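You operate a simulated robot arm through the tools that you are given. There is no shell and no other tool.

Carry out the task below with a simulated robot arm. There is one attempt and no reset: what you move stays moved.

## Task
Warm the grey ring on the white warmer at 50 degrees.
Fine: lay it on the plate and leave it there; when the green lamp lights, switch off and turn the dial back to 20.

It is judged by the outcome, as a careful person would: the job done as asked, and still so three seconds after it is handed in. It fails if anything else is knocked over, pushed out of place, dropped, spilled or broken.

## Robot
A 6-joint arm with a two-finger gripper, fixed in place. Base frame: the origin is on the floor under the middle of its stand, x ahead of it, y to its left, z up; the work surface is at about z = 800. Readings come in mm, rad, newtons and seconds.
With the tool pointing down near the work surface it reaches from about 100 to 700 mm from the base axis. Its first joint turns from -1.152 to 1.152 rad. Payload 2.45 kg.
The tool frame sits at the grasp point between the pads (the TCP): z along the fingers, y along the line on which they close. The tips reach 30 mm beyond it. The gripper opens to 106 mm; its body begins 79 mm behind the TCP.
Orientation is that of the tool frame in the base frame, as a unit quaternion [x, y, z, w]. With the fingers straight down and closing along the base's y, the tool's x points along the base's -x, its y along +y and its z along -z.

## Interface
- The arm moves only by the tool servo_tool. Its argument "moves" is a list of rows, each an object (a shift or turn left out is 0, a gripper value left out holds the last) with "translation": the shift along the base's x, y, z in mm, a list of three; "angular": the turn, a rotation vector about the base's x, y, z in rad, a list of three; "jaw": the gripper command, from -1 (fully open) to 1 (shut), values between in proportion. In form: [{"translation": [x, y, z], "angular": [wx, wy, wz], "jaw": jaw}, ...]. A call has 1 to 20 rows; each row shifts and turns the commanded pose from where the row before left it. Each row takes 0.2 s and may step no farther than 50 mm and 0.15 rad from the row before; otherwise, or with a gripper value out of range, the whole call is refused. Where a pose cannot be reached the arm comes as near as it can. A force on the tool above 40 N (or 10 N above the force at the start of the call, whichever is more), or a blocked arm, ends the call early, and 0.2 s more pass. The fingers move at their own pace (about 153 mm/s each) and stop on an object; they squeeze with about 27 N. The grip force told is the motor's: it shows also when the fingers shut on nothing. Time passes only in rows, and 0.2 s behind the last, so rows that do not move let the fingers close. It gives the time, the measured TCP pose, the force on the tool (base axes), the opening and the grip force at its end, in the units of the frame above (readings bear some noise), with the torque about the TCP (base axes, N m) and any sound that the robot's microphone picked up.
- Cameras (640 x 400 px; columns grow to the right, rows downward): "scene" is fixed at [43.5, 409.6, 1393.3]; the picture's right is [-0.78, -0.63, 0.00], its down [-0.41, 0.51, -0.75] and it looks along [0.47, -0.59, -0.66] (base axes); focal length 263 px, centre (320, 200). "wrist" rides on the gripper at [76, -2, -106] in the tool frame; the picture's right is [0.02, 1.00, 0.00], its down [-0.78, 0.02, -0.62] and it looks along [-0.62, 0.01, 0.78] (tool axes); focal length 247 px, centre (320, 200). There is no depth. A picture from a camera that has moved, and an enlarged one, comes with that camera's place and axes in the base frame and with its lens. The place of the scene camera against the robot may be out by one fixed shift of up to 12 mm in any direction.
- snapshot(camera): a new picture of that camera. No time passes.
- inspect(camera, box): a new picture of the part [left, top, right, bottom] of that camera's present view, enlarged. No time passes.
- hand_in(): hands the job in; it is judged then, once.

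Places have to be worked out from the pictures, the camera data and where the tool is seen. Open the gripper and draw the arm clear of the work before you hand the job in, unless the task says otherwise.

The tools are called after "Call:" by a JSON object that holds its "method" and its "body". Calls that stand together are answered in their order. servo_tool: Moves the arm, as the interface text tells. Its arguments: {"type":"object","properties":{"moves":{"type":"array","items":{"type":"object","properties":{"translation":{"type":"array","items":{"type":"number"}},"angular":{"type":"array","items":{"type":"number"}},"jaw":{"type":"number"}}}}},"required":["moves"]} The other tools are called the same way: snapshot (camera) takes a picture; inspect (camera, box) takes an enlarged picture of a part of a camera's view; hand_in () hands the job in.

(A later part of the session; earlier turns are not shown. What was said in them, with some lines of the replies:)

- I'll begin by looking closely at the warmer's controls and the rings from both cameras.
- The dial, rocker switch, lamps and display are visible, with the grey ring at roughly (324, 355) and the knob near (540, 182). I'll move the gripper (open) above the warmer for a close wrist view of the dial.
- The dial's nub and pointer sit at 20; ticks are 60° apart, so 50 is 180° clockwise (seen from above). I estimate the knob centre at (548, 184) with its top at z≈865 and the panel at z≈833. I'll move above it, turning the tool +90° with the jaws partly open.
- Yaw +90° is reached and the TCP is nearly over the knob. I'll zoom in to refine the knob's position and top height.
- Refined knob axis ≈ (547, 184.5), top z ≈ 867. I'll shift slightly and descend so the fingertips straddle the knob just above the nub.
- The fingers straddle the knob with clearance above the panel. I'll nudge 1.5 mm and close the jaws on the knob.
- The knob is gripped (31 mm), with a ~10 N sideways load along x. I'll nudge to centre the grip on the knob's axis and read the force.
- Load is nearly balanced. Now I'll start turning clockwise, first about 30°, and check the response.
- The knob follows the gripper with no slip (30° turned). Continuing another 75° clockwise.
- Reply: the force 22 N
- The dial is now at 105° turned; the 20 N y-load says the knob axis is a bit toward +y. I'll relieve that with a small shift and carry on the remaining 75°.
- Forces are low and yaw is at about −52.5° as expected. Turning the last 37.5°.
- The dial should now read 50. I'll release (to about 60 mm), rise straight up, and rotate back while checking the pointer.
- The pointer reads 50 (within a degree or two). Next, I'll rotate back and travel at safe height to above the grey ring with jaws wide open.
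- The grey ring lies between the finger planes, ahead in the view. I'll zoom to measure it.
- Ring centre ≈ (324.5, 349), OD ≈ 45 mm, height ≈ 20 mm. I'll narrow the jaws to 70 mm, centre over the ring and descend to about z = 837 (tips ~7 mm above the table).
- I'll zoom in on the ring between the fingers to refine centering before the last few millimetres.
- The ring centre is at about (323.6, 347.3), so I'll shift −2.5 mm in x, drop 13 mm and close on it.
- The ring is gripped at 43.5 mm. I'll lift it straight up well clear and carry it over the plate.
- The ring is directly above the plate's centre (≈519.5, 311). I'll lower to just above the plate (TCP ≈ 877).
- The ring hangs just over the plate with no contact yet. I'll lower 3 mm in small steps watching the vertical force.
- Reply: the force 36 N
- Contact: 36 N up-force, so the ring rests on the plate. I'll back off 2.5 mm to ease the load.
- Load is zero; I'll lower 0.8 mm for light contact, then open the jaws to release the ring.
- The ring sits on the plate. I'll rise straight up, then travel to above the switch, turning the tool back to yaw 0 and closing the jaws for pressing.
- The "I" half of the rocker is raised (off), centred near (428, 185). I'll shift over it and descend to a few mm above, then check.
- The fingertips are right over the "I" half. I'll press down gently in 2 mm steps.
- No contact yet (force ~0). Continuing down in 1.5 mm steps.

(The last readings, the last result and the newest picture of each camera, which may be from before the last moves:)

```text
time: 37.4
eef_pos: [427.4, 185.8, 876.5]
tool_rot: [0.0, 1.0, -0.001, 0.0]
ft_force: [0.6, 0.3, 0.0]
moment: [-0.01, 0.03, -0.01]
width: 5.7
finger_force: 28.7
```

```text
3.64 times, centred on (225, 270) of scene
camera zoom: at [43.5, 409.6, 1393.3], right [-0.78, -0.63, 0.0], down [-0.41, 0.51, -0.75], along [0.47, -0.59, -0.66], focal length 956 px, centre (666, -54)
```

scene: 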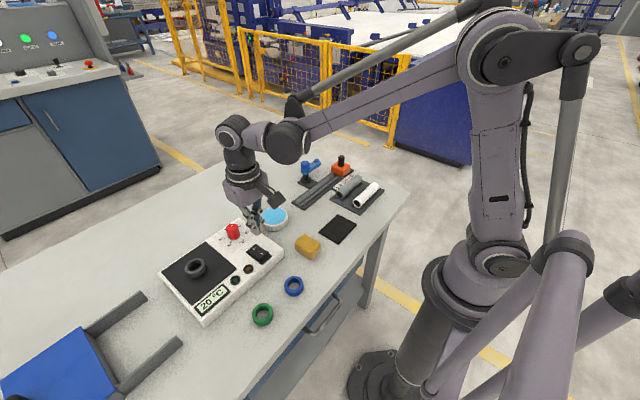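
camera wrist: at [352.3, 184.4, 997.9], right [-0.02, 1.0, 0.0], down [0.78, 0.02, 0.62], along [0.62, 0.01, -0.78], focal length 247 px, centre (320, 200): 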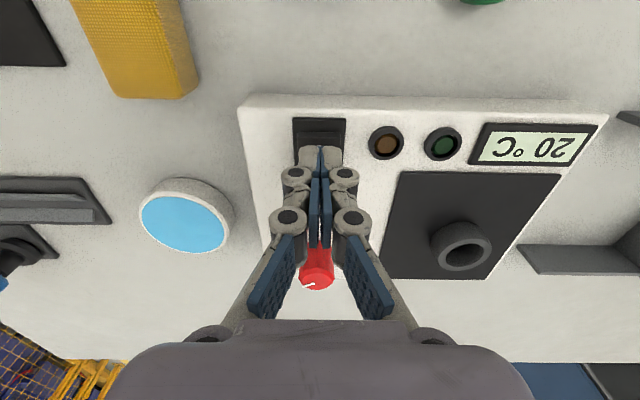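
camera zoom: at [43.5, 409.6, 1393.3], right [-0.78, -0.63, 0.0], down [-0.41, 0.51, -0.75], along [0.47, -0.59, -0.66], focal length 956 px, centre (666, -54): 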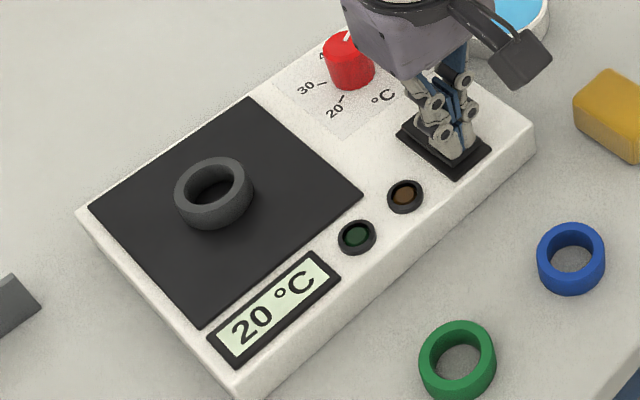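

The jaw reading went to 5.7 mm — the tips seem to have been pushed slightly apart. Let me look closely before pressing further.

Call:
{"method": "inspect", "body": {"camera": "wrist", "box": [260, 80, 400, 220]}}

Call:
{"method": "inspect", "body": {"camera": "scene", "box": [235, 215, 295, 270]}}

```text
2.86 times, centred on (330, 150) of wrist
camera zoom: at [351.7, 184.8, 983.1], right [-0.02, 1.0, 0.0], down [0.78, 0.02, 0.62], along [0.62, 0.01, -0.78], focal length 706 px, centre (291, 343)
```

zoom: 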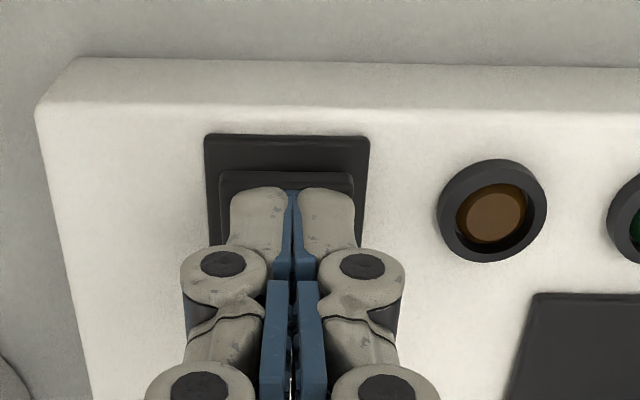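

```text
7.27 times, centred on (265, 242) of scene
camera zoom: at [43.5, 409.6, 1393.3], right [-0.78, -0.63, 0.0], down [-0.41, 0.51, -0.75], along [0.47, -0.59, -0.66], focal length 1913 px, centre (720, -109)
```

zoom: 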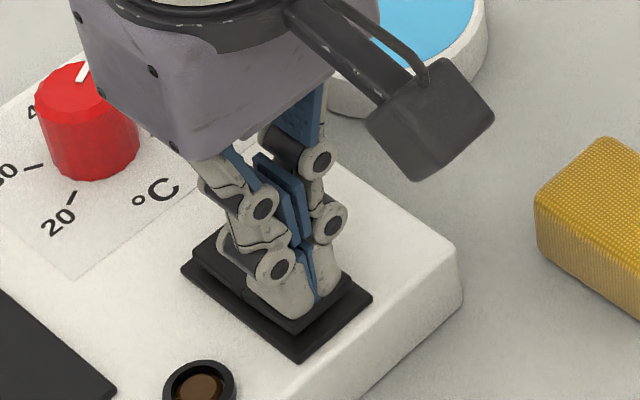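

The tips are resting on the "I" half, with no load and lamps unlit. I'll press a little further and watch.

Call:
{"method": "servo_tool", "body": {"moves": [{"translation": [0, 0, -1]}, {"translation": [0, 0, -1]}, {"translation": [0, 0, 0]}]}}

Call:
{"method": "inspect", "body": {"camera": "scene", "box": [145, 215, 305, 325]}}

```text
time: 38.2
eef_pos: [427.7, 186.4, 875.2]
tool_rot: [0.001, 1.0, 0.0, 0.001]
ft_force: [0.2, 1.6, 24.9]
moment: [0.01, -0.27, 0.02]
width: 6.0
finger_force: 29.3
```

```text
3.64 times, centred on (225, 270) of scene
camera zoom: at [43.2, 409.5, 1393.4], right [-0.78, -0.63, 0.0], down [-0.41, 0.51, -0.75], along [0.47, -0.59, -0.66], focal length 956 px, centre (666, -54)
```

zoom: 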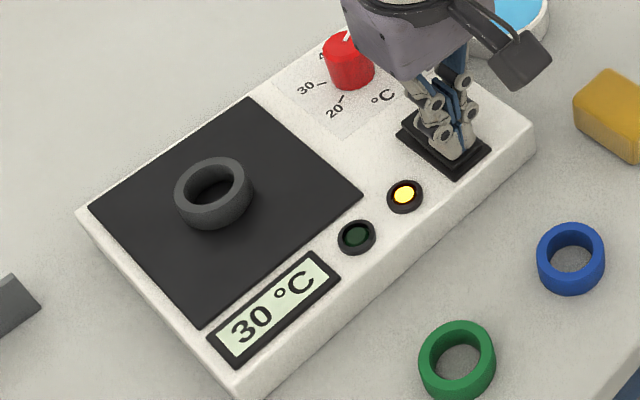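

The switch is on: amber lamp lit, display 30 °C. I'll rise clear and move above the "O" half, ready for switching off, while watching the lamps.

Call:
{"method": "servo_tool", "body": {"moves": [{"translation": [0, 0, 8]}, {"translation": [0, 0, 20]}, {"translation": [15, -0.5, 10]}, {"translation": [19, 0, 0]}, {"translation": [0, 0, 0]}]}}

Call:
{"method": "inspect", "body": {"camera": "scene", "box": [145, 215, 305, 325]}}

Call:
{"method": "snapshot", "body": {"camera": "wrist"}}

```text
time: 39.4
eef_pos: [463.3, 186.5, 914.2]
tool_rot: [0.001, 1.0, 0.001, 0.0]
ft_force: [-0.8, 0.0, 0.2]
moment: [-0.01, 0.01, -0.03]
width: 0.0
finger_force: 28.6
```

```text
3.64 times, centred on (225, 270) of scene
camera zoom: at [43.6, 409.6, 1393.3], right [-0.78, -0.63, 0.0], down [-0.41, 0.51, -0.75], along [0.47, -0.59, -0.66], focal length 956 px, centre (666, -54)
```

zoom: 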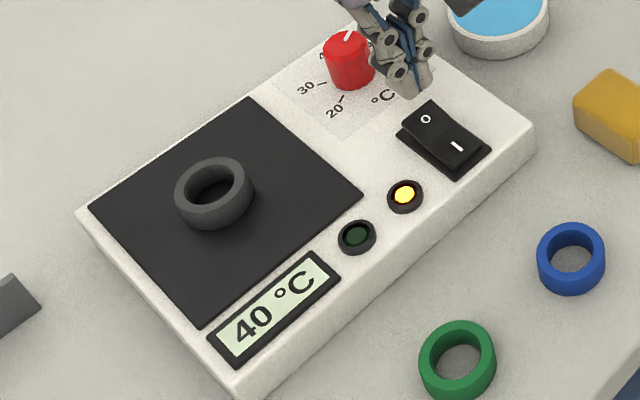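

```text
taken
camera wrist: at [387.5, 185.4, 1019.7], right [-0.02, 1.0, 0.0], down [0.78, 0.02, 0.62], along [0.62, 0.01, -0.78], focal length 247 px, centre (320, 200)
```

wrist: 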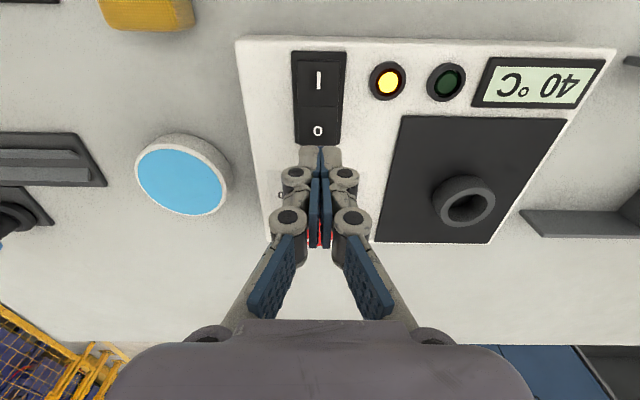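

Display is 40 °C and climbing, the "O" half is now the raised one near (459–461, 185). I'll fine-align and let a second pass while waiting for green.

Call:
{"method": "servo_tool", "body": {"moves": [{"translation": [-2, -1.5, -10]}, {"translation": [0, 0, -8]}, {"translation": [0, 0, 0]}]}}

Call:
{"method": "inspect", "body": {"camera": "scene", "box": [145, 215, 305, 325]}}

```text
time: 40.2
eef_pos: [460.2, 185.1, 896.0]
tool_rot: [0.001, 1.0, 0.0, 0.0]
ft_force: [-0.3, -0.5, -0.1]
moment: [0.01, 0.0, -0.03]
width: 0.2
finger_force: 28.7
```

```text
3.64 times, centred on (225, 270) of scene
camera zoom: at [43.5, 409.6, 1393.3], right [-0.78, -0.63, 0.0], down [-0.41, 0.51, -0.75], along [0.47, -0.59, -0.66], focal length 956 px, centre (666, -54)
```

zoom: 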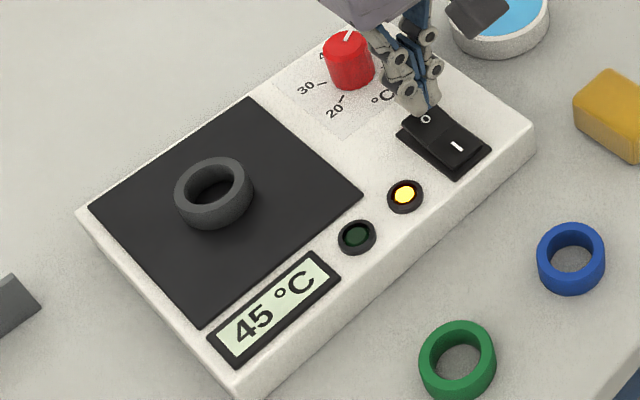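

45 °C and rising, amber lit, green still dark. I'll wait about a second without moving.

Call:
{"method": "servo_tool", "body": {"moves": [{"translation": [0, 0, 0]}, {"translation": [0, 0, 0]}, {"translation": [0, 0, 0]}, {"translation": [0, 0, 0]}]}}

Call:
{"method": "inspect", "body": {"camera": "scene", "box": [145, 215, 305, 325]}}

```text
time: 41.2
eef_pos: [460.1, 185.7, 896.6]
tool_rot: [0.001, 1.0, 0.0, 0.0]
ft_force: [-0.1, -0.1, -0.2]
moment: [-0.01, -0.01, 0.04]
width: 0.4
finger_force: 29.1
```

```text
3.64 times, centred on (225, 270) of scene
camera zoom: at [43.5, 409.6, 1393.3], right [-0.78, -0.63, 0.0], down [-0.41, 0.51, -0.75], along [0.47, -0.59, -0.66], focal length 956 px, centre (666, -54)
```

zoom: 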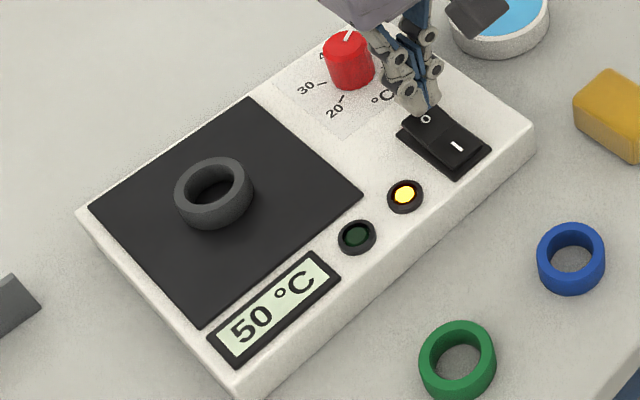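

Now at 50 °C with amber still lit; the green lamp is not yet on. Waiting more.

Call:
{"method": "servo_tool", "body": {"moves": [{"translation": [0, 0, 0]}, {"translation": [0, 0, 0]}, {"translation": [0, 0, 0]}, {"translation": [0, 0, 0]}, {"translation": [0, 0, 0]}, {"translation": [0, 0, 0]}, {"translation": [0, 0, 0]}, {"translation": [0, 0, 0]}, {"translation": [0, 0, 0]}]}}

Call:
{"method": "inspect", "body": {"camera": "scene", "box": [145, 215, 305, 325]}}

```text
time: 43.2
eef_pos: [461.3, 185.0, 895.8]
tool_rot: [0.001, 1.0, 0.0, 0.0]
ft_force: [-0.4, 0.2, 0.6]
moment: [-0.01, -0.02, 0.0]
width: 0.0
finger_force: 29.0
```

```text
3.64 times, centred on (225, 270) of scene
camera zoom: at [43.5, 409.6, 1393.3], right [-0.78, -0.63, 0.0], down [-0.41, 0.51, -0.75], along [0.47, -0.59, -0.66], focal length 956 px, centre (666, -54)
```

zoom: 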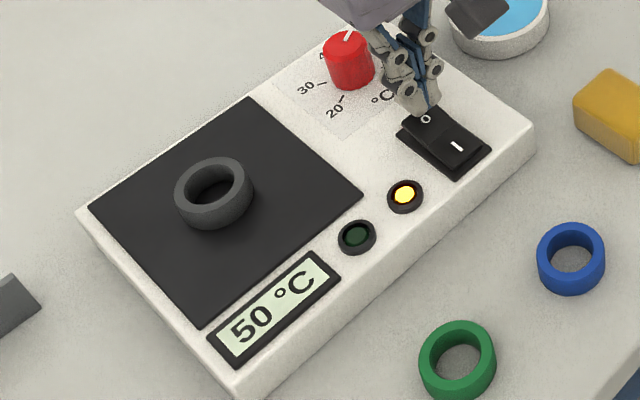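

Temperature holds at 50 °C, green still dark. I'll keep waiting in two-second periods.

Call:
{"method": "servo_tool", "body": {"moves": [{"translation": [0, 0, 0]}, {"translation": [0, 0, 0]}, {"translation": [0, 0, 0]}, {"translation": [0, 0, 0]}, {"translation": [0, 0, 0]}, {"translation": [0, 0, 0]}, {"translation": [0, 0, 0]}, {"translation": [0, 0, 0]}, {"translation": [0, 0, 0]}]}}

Call:
{"method": "inspect", "body": {"camera": "scene", "box": [145, 215, 305, 325]}}

```text
time: 45.2
eef_pos: [460.2, 184.8, 895.1]
tool_rot: [0.001, 1.0, 0.0, 0.001]
ft_force: [0.4, 0.4, 0.5]
moment: [0.01, 0.03, 0.0]
width: 0.0
finger_force: 29.0
```

```text
3.64 times, centred on (225, 270) of scene
camera zoom: at [43.5, 409.6, 1393.3], right [-0.78, -0.63, 0.0], down [-0.41, 0.51, -0.75], along [0.47, -0.59, -0.66], focal length 956 px, centre (666, -54)
```

zoom: 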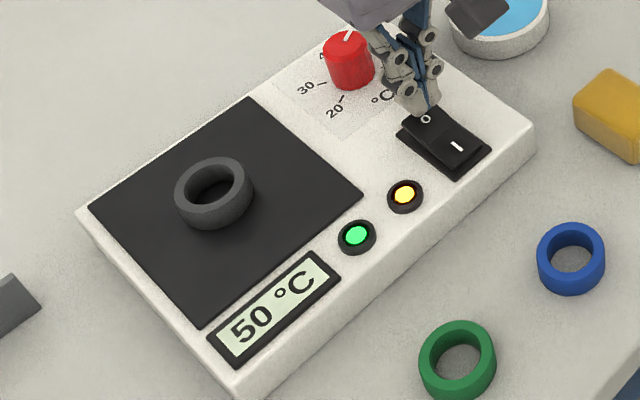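

The green lamp is lit. I'll press the "O" half now: descend ~20 mm in small steps.

Call:
{"method": "servo_tool", "body": {"moves": [{"translation": [0, 0, -5]}, {"translation": [0, 0, -5]}, {"translation": [0, 0, -3]}, {"translation": [0, 0, -2]}, {"translation": [0, 0, -2]}, {"translation": [0, 0, -1.5]}, {"translation": [0, 0, -1]}, {"translation": [0, 0, -1]}, {"translation": [0, 0, 0]}]}}

Call:
{"method": "inspect", "body": {"camera": "scene", "box": [145, 215, 305, 325]}}

```text
time: 47.2
eef_pos: [459.5, 184.1, 874.9]
tool_rot: [0.001, 1.0, 0.0, 0.0]
ft_force: [-0.7, 0.1, 36.9]
moment: [-0.01, 0.41, 0.0]
width: 6.0
finger_force: 28.0
```

```text
3.64 times, centred on (225, 270) of scene
camera zoom: at [43.0, 409.4, 1393.4], right [-0.78, -0.63, 0.0], down [-0.41, 0.51, -0.75], along [0.47, -0.59, -0.66], focal length 956 px, centre (666, -54)
```

zoom: 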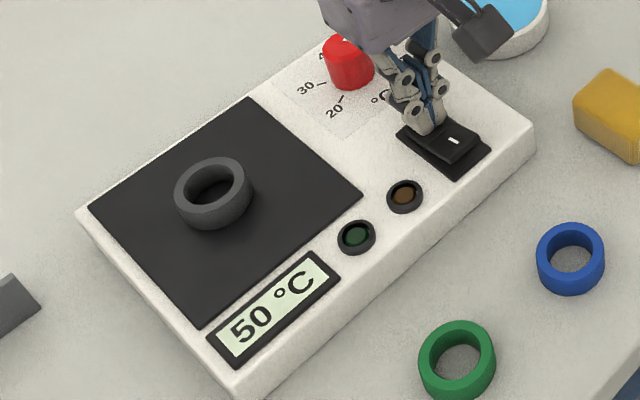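

Off: both lamps are out and the "I" half is up again. I'll rise, move above the knob while rotating to yaw −90°, and open the jaws to 60 mm.

Call:
{"method": "servo_tool", "body": {"moves": [{"translation": [0, 0, 10]}, {"translation": [0, 0, 30]}, {"translation": [0, 0, 40]}, {"translation": [7.65, 0.15, 0], "angular": [0, 0, -0.1428]}, {"translation": [7.65, 0.15, 0], "angular": [0, 0, -0.1428]}, {"translation": [7.65, 0.15, 0], "angular": [0, 0, -0.1428]}, {"translation": [7.65, 0.15, 0], "angular": [0, 0, -0.1428]}, {"translation": [7.65, 0.15, 0], "angular": [0, 0, -0.1428]}, {"translation": [7.65, 0.15, 0], "angular": [0, 0, -0.1428]}, {"translation": [7.65, 0.15, 0], "angular": [0, 0, -0.1428]}, {"translation": [7.65, 0.15, 0], "angular": [0, 0, -0.1428]}, {"translation": [7.65, 0.15, 0], "angular": [0, 0, -0.1428]}, {"translation": [7.65, 0.15, 0], "angular": [0, 0, -0.1428]}, {"translation": [7.6, 0.2, 0], "angular": [0, 0, -0.1428], "jaw": -0.13}, {"translation": [0, 0, 0]}, {"translation": [0, 0, 0]}]}}

Call:
{"method": "snapshot", "body": {"camera": "wrist"}}

Call:
{"method": "inspect", "body": {"camera": "scene", "box": [145, 190, 305, 325]}}

```text
time: 50.6
eef_pos: [544.3, 186.8, 955.2]
tool_rot: [0.708, 0.706, 0.001, 0.001]
ft_force: [0.2, -0.1, -0.1]
moment: [0.02, 0.01, -0.01]
width: 59.9
finger_force: 0.0
```

```text
taken
camera wrist: at [545.1, 263.1, 1061.2], right [1.0, 0.02, 0.0], down [0.01, -0.78, 0.62], along [0.01, -0.62, -0.78], focal length 247 px, centre (320, 200)
```

wrist: 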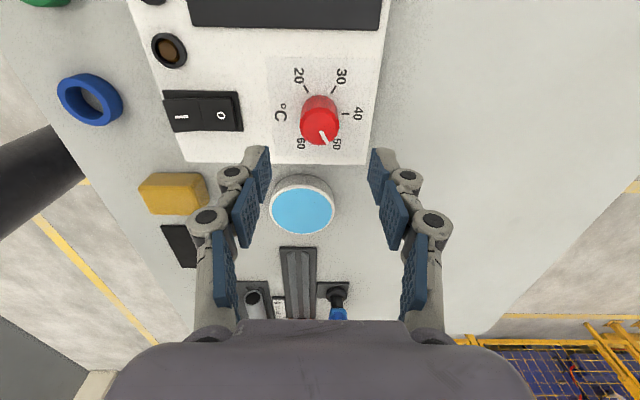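

```text
2.96 times, centred on (225, 258) of scene
camera zoom: at [43.5, 409.6, 1393.3], right [-0.78, -0.63, 0.0], down [-0.41, 0.51, -0.75], along [0.47, -0.59, -0.66], focal length 779 px, centre (602, 30)
```

zoom: 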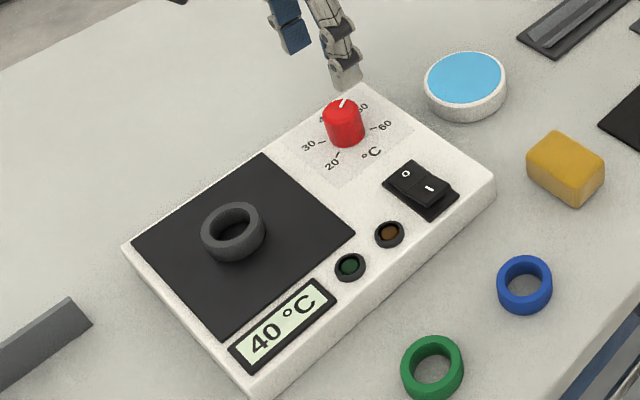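

The warmer is off and cooling; the gripper is aligned over the knob as before. I'll descend and grip the knob.

Call:
{"method": "servo_tool", "body": {"moves": [{"translation": [0, 0, -25]}, {"translation": [0, 0, -25]}, {"translation": [0, 0, -17]}, {"translation": [0, 0, -8]}, {"translation": [0, 0, -6]}, {"translation": [0, 0, 0]}, {"jaw": 1}, {"translation": [0, 0, 0]}, {"translation": [0, 0, 0]}]}}

Call:
{"method": "inspect", "body": {"camera": "wrist", "box": [220, 80, 420, 280]}}

```text
time: 52.6
eef_pos: [545.9, 186.8, 872.2]
tool_rot: [0.707, 0.707, 0.001, 0.0]
ft_force: [-4.4, -0.6, 1.3]
moment: [0.0, 0.17, -0.04]
width: 31.4
finger_force: 44.7
```

```text
2.00 times, centred on (320, 180) of wrist
camera zoom: at [544.6, 262.9, 978.8], right [1.0, 0.02, 0.0], down [0.02, -0.78, 0.62], along [0.01, -0.62, -0.78], focal length 494 px, centre (320, 240)
```

zoom: 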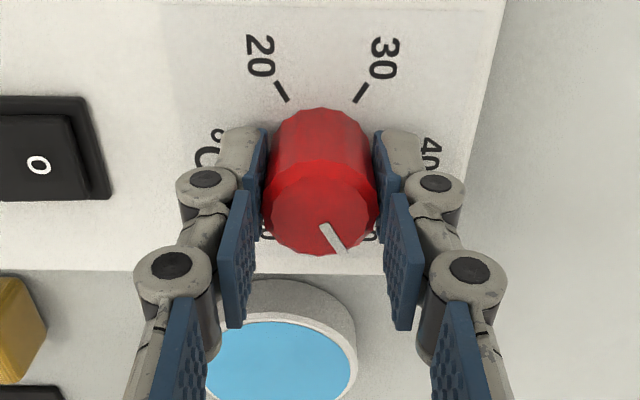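

Gripped with small side load. Turning counter-clockwise, first 75°.

Call:
{"method": "servo_tool", "body": {"moves": [{"translation": [-0.4, 0, 0]}, {"angular": [0, 0, 0.1309]}, {"angular": [0, 0, 0.1309]}, {"angular": [0, 0, 0.1309]}, {"angular": [0, 0, 0.1309]}, {"angular": [0, 0, 0.1309]}, {"angular": [0, 0, 0.1309]}, {"angular": [0, 0, 0.1309]}, {"angular": [0, 0, 0.1309]}, {"angular": [0, 0, 0.1309]}, {"angular": [0, 0, 0.1309]}, {"translation": [0, 0, 0]}]}}

Call:
{"method": "inspect", "body": {"camera": "wrist", "box": [220, 80, 420, 280]}}

```text
time: 55.2
eef_pos: [544.7, 185.6, 874.5]
tool_rot: [0.13, 0.992, 0.0, -0.001]
ft_force: [-11.3, -2.5, -35.0]
moment: [0.08, 0.55, 0.03]
width: 31.1
finger_force: 44.7
```

```text
2.00 times, centred on (320, 180) of wrist
camera zoom: at [470.8, 203.7, 979.3], right [0.24, 0.97, 0.0], down [0.76, -0.19, 0.62], along [0.6, -0.15, -0.78], focal length 494 px, centre (320, 240)
```

zoom: 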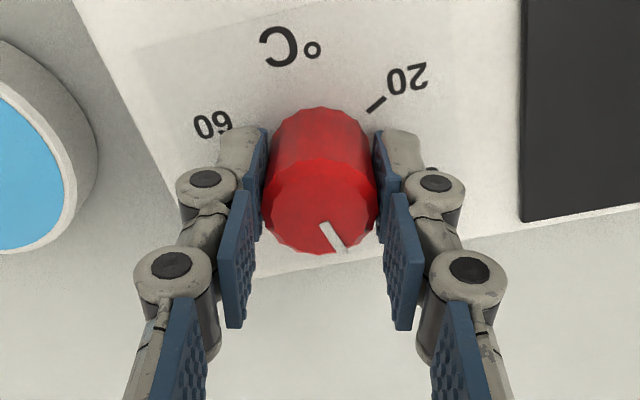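

The knob follows, but there is a −35 N vertical load; I'll ease that with a 1.5 mm drop and a small x shift before continuing.

Call:
{"method": "servo_tool", "body": {"moves": [{"translation": [-0.7, 0, -1.2]}, {"translation": [0, 0, 0]}]}}

```text
time: 55.8
eef_pos: [544.6, 184.4, 872.6]
tool_rot: [0.132, 0.991, 0.0, 0.0]
ft_force: [-9.5, 0.4, 1.8]
moment: [0.14, 0.93, 0.0]
width: 31.2
finger_force: 44.3
```

The vertical load is gone. Continuing the turn by another ~52°, with a force check.

Call:
{"method": "servo_tool", "body": {"moves": [{"translation": [-0.4, 0, 0], "angular": [0, 0, 0.1309]}, {"angular": [0, 0, 0.1309]}, {"angular": [0, 0, 0.1309]}, {"angular": [0, 0, 0.1309]}, {"angular": [0, 0, 0.1309]}, {"angular": [0, 0, 0.1309]}, {"angular": [0, 0, 0.1309]}, {"translation": [0, 0, 0]}]}}

```text
time: 57.6
eef_pos: [543.8, 183.6, 872.3]
tool_rot: [-0.321, 0.947, 0.0, 0.002]
ft_force: [6.5, 0.4, 23.5]
moment: [0.32, -0.73, 0.02]
width: 31.3
finger_force: 45.2
```

Yaw is +37.5°; a +23 N vertical load has appeared, so I'll raise 0.8 mm and finish the remaining 52.5°.

Call:
{"method": "servo_tool", "body": {"moves": [{"translation": [0.5, 0, 0.8]}, {"angular": [0, 0, 0.1309]}, {"angular": [0, 0, 0.1309]}, {"angular": [0, 0, 0.1309]}, {"angular": [0, 0, 0.1309]}, {"translation": [0, 0, 0]}]}}

Call:
{"method": "inspect", "body": {"camera": "wrist", "box": [220, 80, 420, 280]}}

```text
time: 59.0
eef_pos: [544.0, 184.2, 872.0]
tool_rot: [-0.555, 0.832, -0.001, -0.002]
ft_force: [1.4, -16.4, -23.6]
moment: [0.31, -0.33, -0.01]
width: 31.3
finger_force: 45.3
```

```text
2.00 times, centred on (320, 180) of wrist
camera zoom: at [517.8, 113.2, 978.3], right [-0.93, 0.36, 0.0], down [0.29, 0.73, 0.62], along [0.23, 0.58, -0.79], focal length 494 px, centre (320, 240)
```

zoom: 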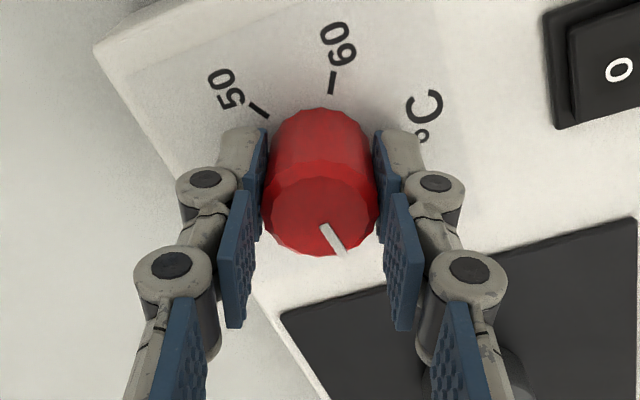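

Nearly there (22.5° left); I'll relieve the small y/z loads and finish the turn to 20.

Call:
{"method": "servo_tool", "body": {"moves": [{"translation": [0, -1.2, -0.7]}, {"angular": [0, 0, 0.1309]}, {"angular": [0, 0, 0.1309]}, {"angular": [0, 0, 0.1309]}, {"translation": [0, 0, 0]}]}}

Call:
{"method": "snapshot", "body": {"camera": "wrist"}}

Call:
{"method": "inspect", "body": {"camera": "scene", "box": [145, 190, 305, 325]}}

```text
time: 60.2
eef_pos: [544.0, 184.1, 873.8]
tool_rot: [0.707, -0.707, 0.001, 0.001]
ft_force: [9.0, -8.2, -20.1]
moment: [-0.89, -0.24, 0.04]
width: 31.2
finger_force: 44.9
```

```text
taken
camera wrist: at [547.4, 107.8, 978.3], right [-1.0, -0.02, 0.0], down [-0.02, 0.78, 0.62], along [-0.01, 0.62, -0.78], focal length 247 px, centre (320, 200)
```

wrist: 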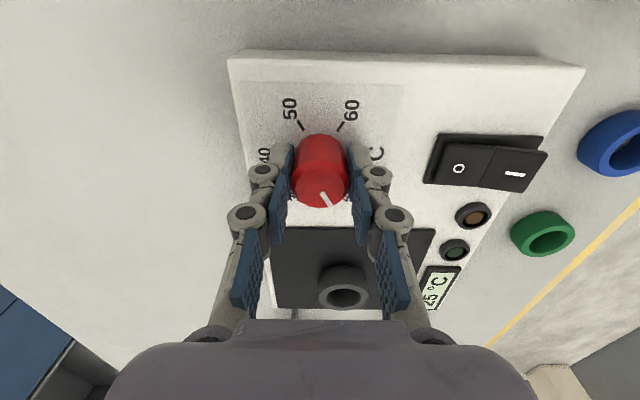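

```text
2.96 times, centred on (225, 258) of scene
camera zoom: at [44.1, 409.6, 1393.3], right [-0.78, -0.63, 0.0], down [-0.41, 0.51, -0.75], along [0.47, -0.59, -0.66], focal length 779 px, centre (602, 30)
```

zoom: 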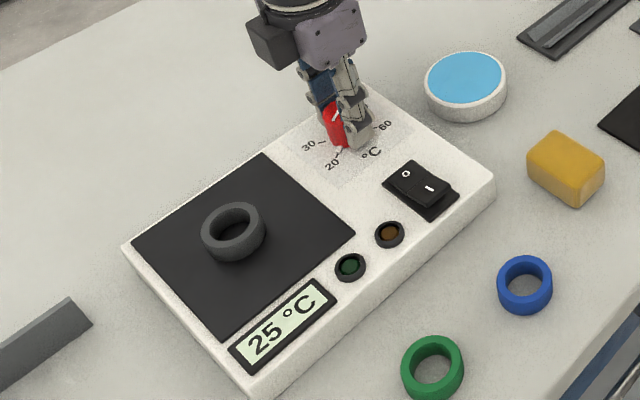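

The nub is back at 20 and the loads are modest. I'll ease the vertical load slightly, open the jaws, and rise to check the dial.

Call:
{"method": "servo_tool", "body": {"moves": [{"translation": [0.3, -0.4, -0.6]}, {"translation": [0, 0, 0]}, {"jaw": -0.13}, {"translation": [0, 0, 0]}, {"translation": [0, 0, 0]}, {"translation": [0, 0, 15]}, {"translation": [0, 0, 25]}, {"translation": [0, 0, 30]}, {"translation": [0, 0, 0]}]}}

Call:
{"method": "snapshot", "body": {"camera": "wrist"}}

Call:
{"method": "inspect", "body": {"camera": "wrist", "box": [270, 60, 390, 180]}}

Call:
{"method": "inspect", "body": {"camera": "scene", "box": [145, 190, 305, 325]}}

```text
time: 62.2
eef_pos: [544.8, 184.6, 943.4]
tool_rot: [-0.707, 0.708, -0.001, 0.001]
ft_force: [-0.1, 0.3, -0.1]
moment: [-0.03, -0.01, -0.02]
width: 59.8
finger_force: 0.0
```

```text
taken
camera wrist: at [546.8, 108.7, 1048.8], right [-1.0, -0.02, 0.0], down [-0.02, 0.78, 0.62], along [-0.01, 0.62, -0.78], focal length 247 px, centre (320, 200)
```

wrist: 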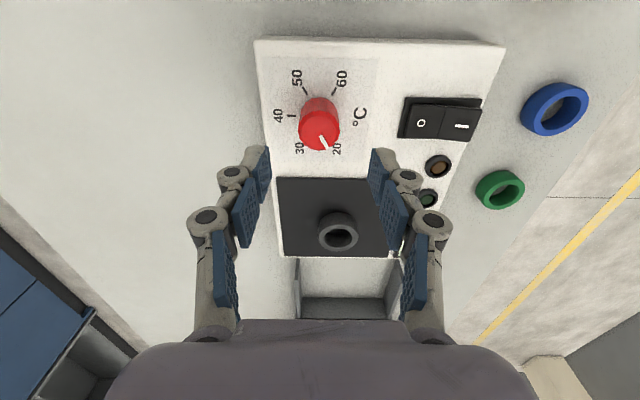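

```text
3.33 times, centred on (330, 120) of wrist
camera zoom: at [546.8, 108.7, 1048.8], right [-1.0, -0.02, 0.0], down [-0.02, 0.78, 0.62], along [-0.01, 0.62, -0.78], focal length 823 px, centre (287, 467)
```

zoom: 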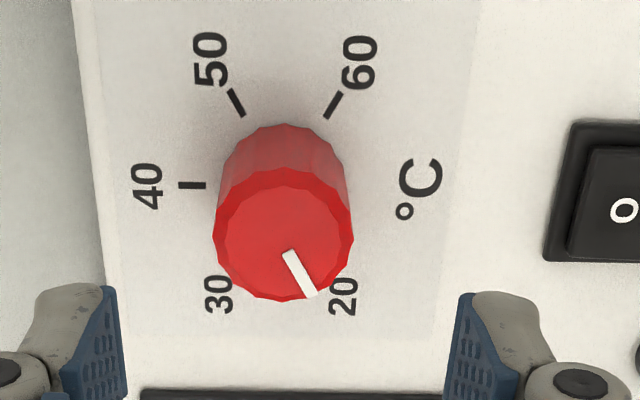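

```text
2.96 times, centred on (225, 258) of scene
camera zoom: at [43.5, 409.6, 1393.3], right [-0.78, -0.63, 0.0], down [-0.41, 0.51, -0.75], along [0.47, -0.59, -0.66], focal length 779 px, centre (602, 30)
```

zoom: 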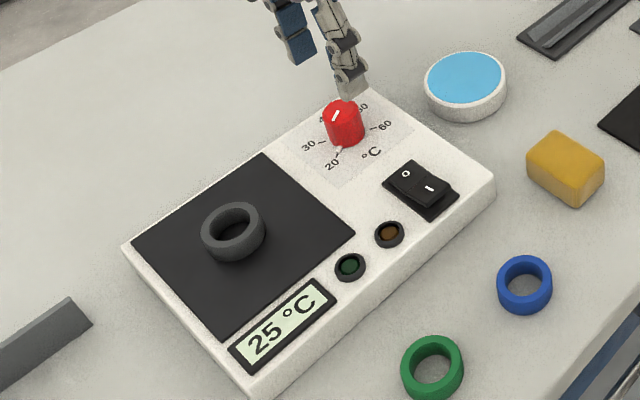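

The pointer looks at 20, lamps are out, the ring is on the plate, display cooling. I'll zoom in on the nub and tick from the scene camera to confirm accuracy.

Call:
{"method": "inspect", "body": {"camera": "scene", "box": [205, 210, 265, 255]}}

Call:
{"method": "snapshot", "body": {"camera": "scene"}}

```text
8.89 times, centred on (235, 232) of scene
camera zoom: at [43.5, 409.6, 1393.3], right [-0.78, -0.63, 0.0], down [-0.41, 0.51, -0.75], along [0.47, -0.59, -0.66], focal length 2338 px, centre (1076, -89)
```

zoom: 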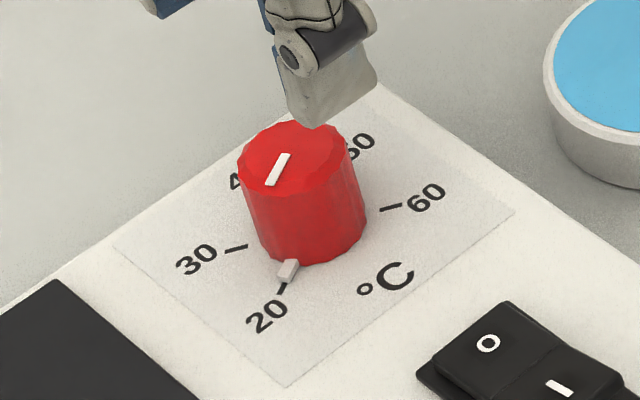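

```text
taken
```

scene: 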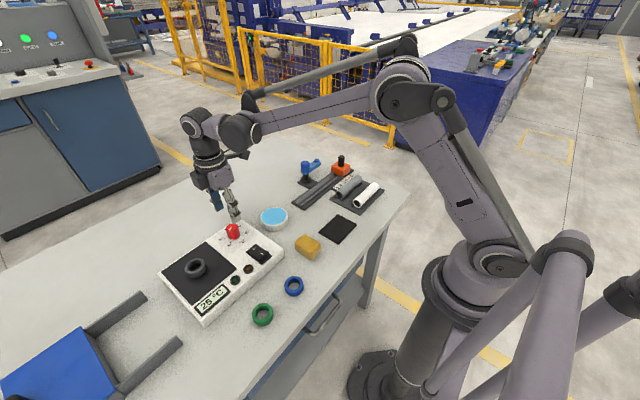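

The nub sits exactly on the 20 tick as at the start, and the warmer hasn't moved. I'll raise the arm and draw it back clear with the gripper open.

Call:
{"method": "servo_tool", "body": {"moves": [{"translation": [0, 0, 40]}, {"translation": [0, 0, 40]}, {"translation": [-20, -10, 20], "angular": [0, 0, -0.1428], "jaw": -1}, {"translation": [-20, -10, 20], "angular": [0, 0, -0.1428]}, {"translation": [-20, -10, 20], "angular": [0, 0, -0.1428]}, {"translation": [-20, -10, 20], "angular": [0, 0, -0.1428]}, {"translation": [-20, -10, 20], "angular": [0, 0, -0.1428]}, {"translation": [-20, -10, 20], "angular": [0, 0, -0.1428]}, {"translation": [-20, -10, 0], "angular": [0, 0, -0.1428]}, {"translation": [-20, -10, 0], "angular": [0, 0, -0.1428]}, {"translation": [-20, -10, 0], "angular": [0, 0, -0.1428]}, {"translation": [-20, -10, 0], "angular": [0, 0, -0.1428]}, {"translation": [-10, -8, 0], "angular": [0, 0, -0.1428]}, {"translation": [0, 0, 0]}]}}

Call:
{"method": "snapshot", "body": {"camera": "scene"}}

Call:
{"method": "snapshot", "body": {"camera": "wrist"}}

Call:
{"method": "inspect", "body": {"camera": "scene", "box": [145, 190, 305, 325]}}

```text
time: 65.2
eef_pos: [332.2, 75.9, 1143.0]
tool_rot: [0.002, 1.0, 0.0, 0.0]
ft_force: [0.9, 0.3, 0.3]
moment: [0.02, 0.01, 0.0]
width: 106.2
finger_force: 0.1
```

```text
taken
```

scene: 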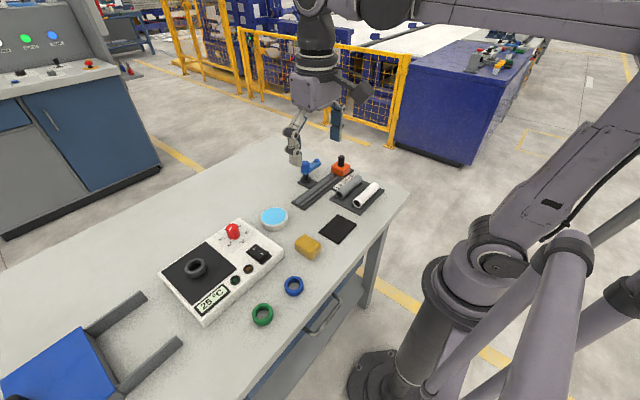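

```text
taken
camera wrist: at [257.5, 74.5, 1249.8], right [-0.02, 1.0, 0.0], down [0.78, 0.01, 0.62], along [0.62, 0.01, -0.78], focal length 247 px, centre (320, 200)
```

wrist: 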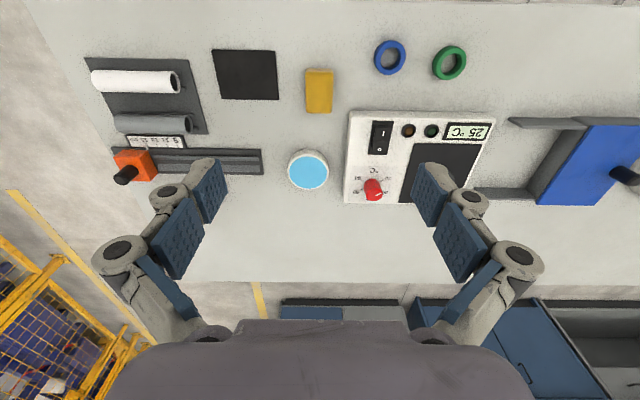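

```text
2.96 times, centred on (225, 258) of scene
camera zoom: at [43.5, 409.6, 1393.3], right [-0.78, -0.63, 0.0], down [-0.41, 0.51, -0.75], along [0.47, -0.59, -0.66], focal length 779 px, centre (602, 30)
```

zoom: 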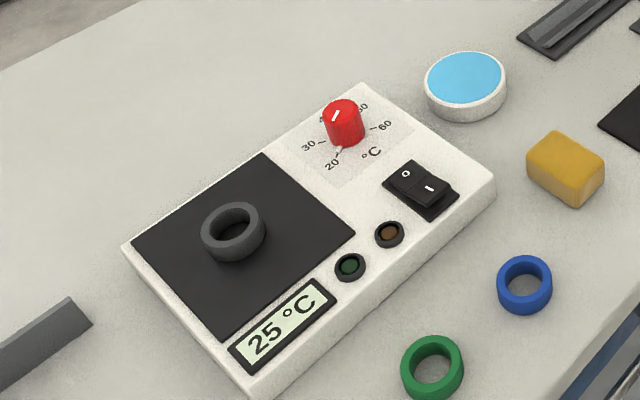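

Everything is in order: the ring lies on the plate, the switch is off, the lamps are out, and the dial is at 20. Nothing else has moved and the arm is clear with the gripper open, so I'm handing in.

Call:
{"method": "hand_in", "body": {}}

```text
The job is handed in.
```

The grey ring was warmed at 50 °C and is still lying on the plate of the white warmer.

- **Warming:** I set the dial to 50, laid the ring on the middle of the plate and switched on. The display reached 50 °C and held there until the green lamp lit.
- **Shutdown:** I then switched off and turned the dial back to 20; its pointer sits on the 20 mark as it did at the start. Both lamps are out, and the display last read 25 °C as the plate cooled.
- **Surroundings:** Nothing else on the table had moved in the last pictures. The arm is back at its starting position with the gripper open.
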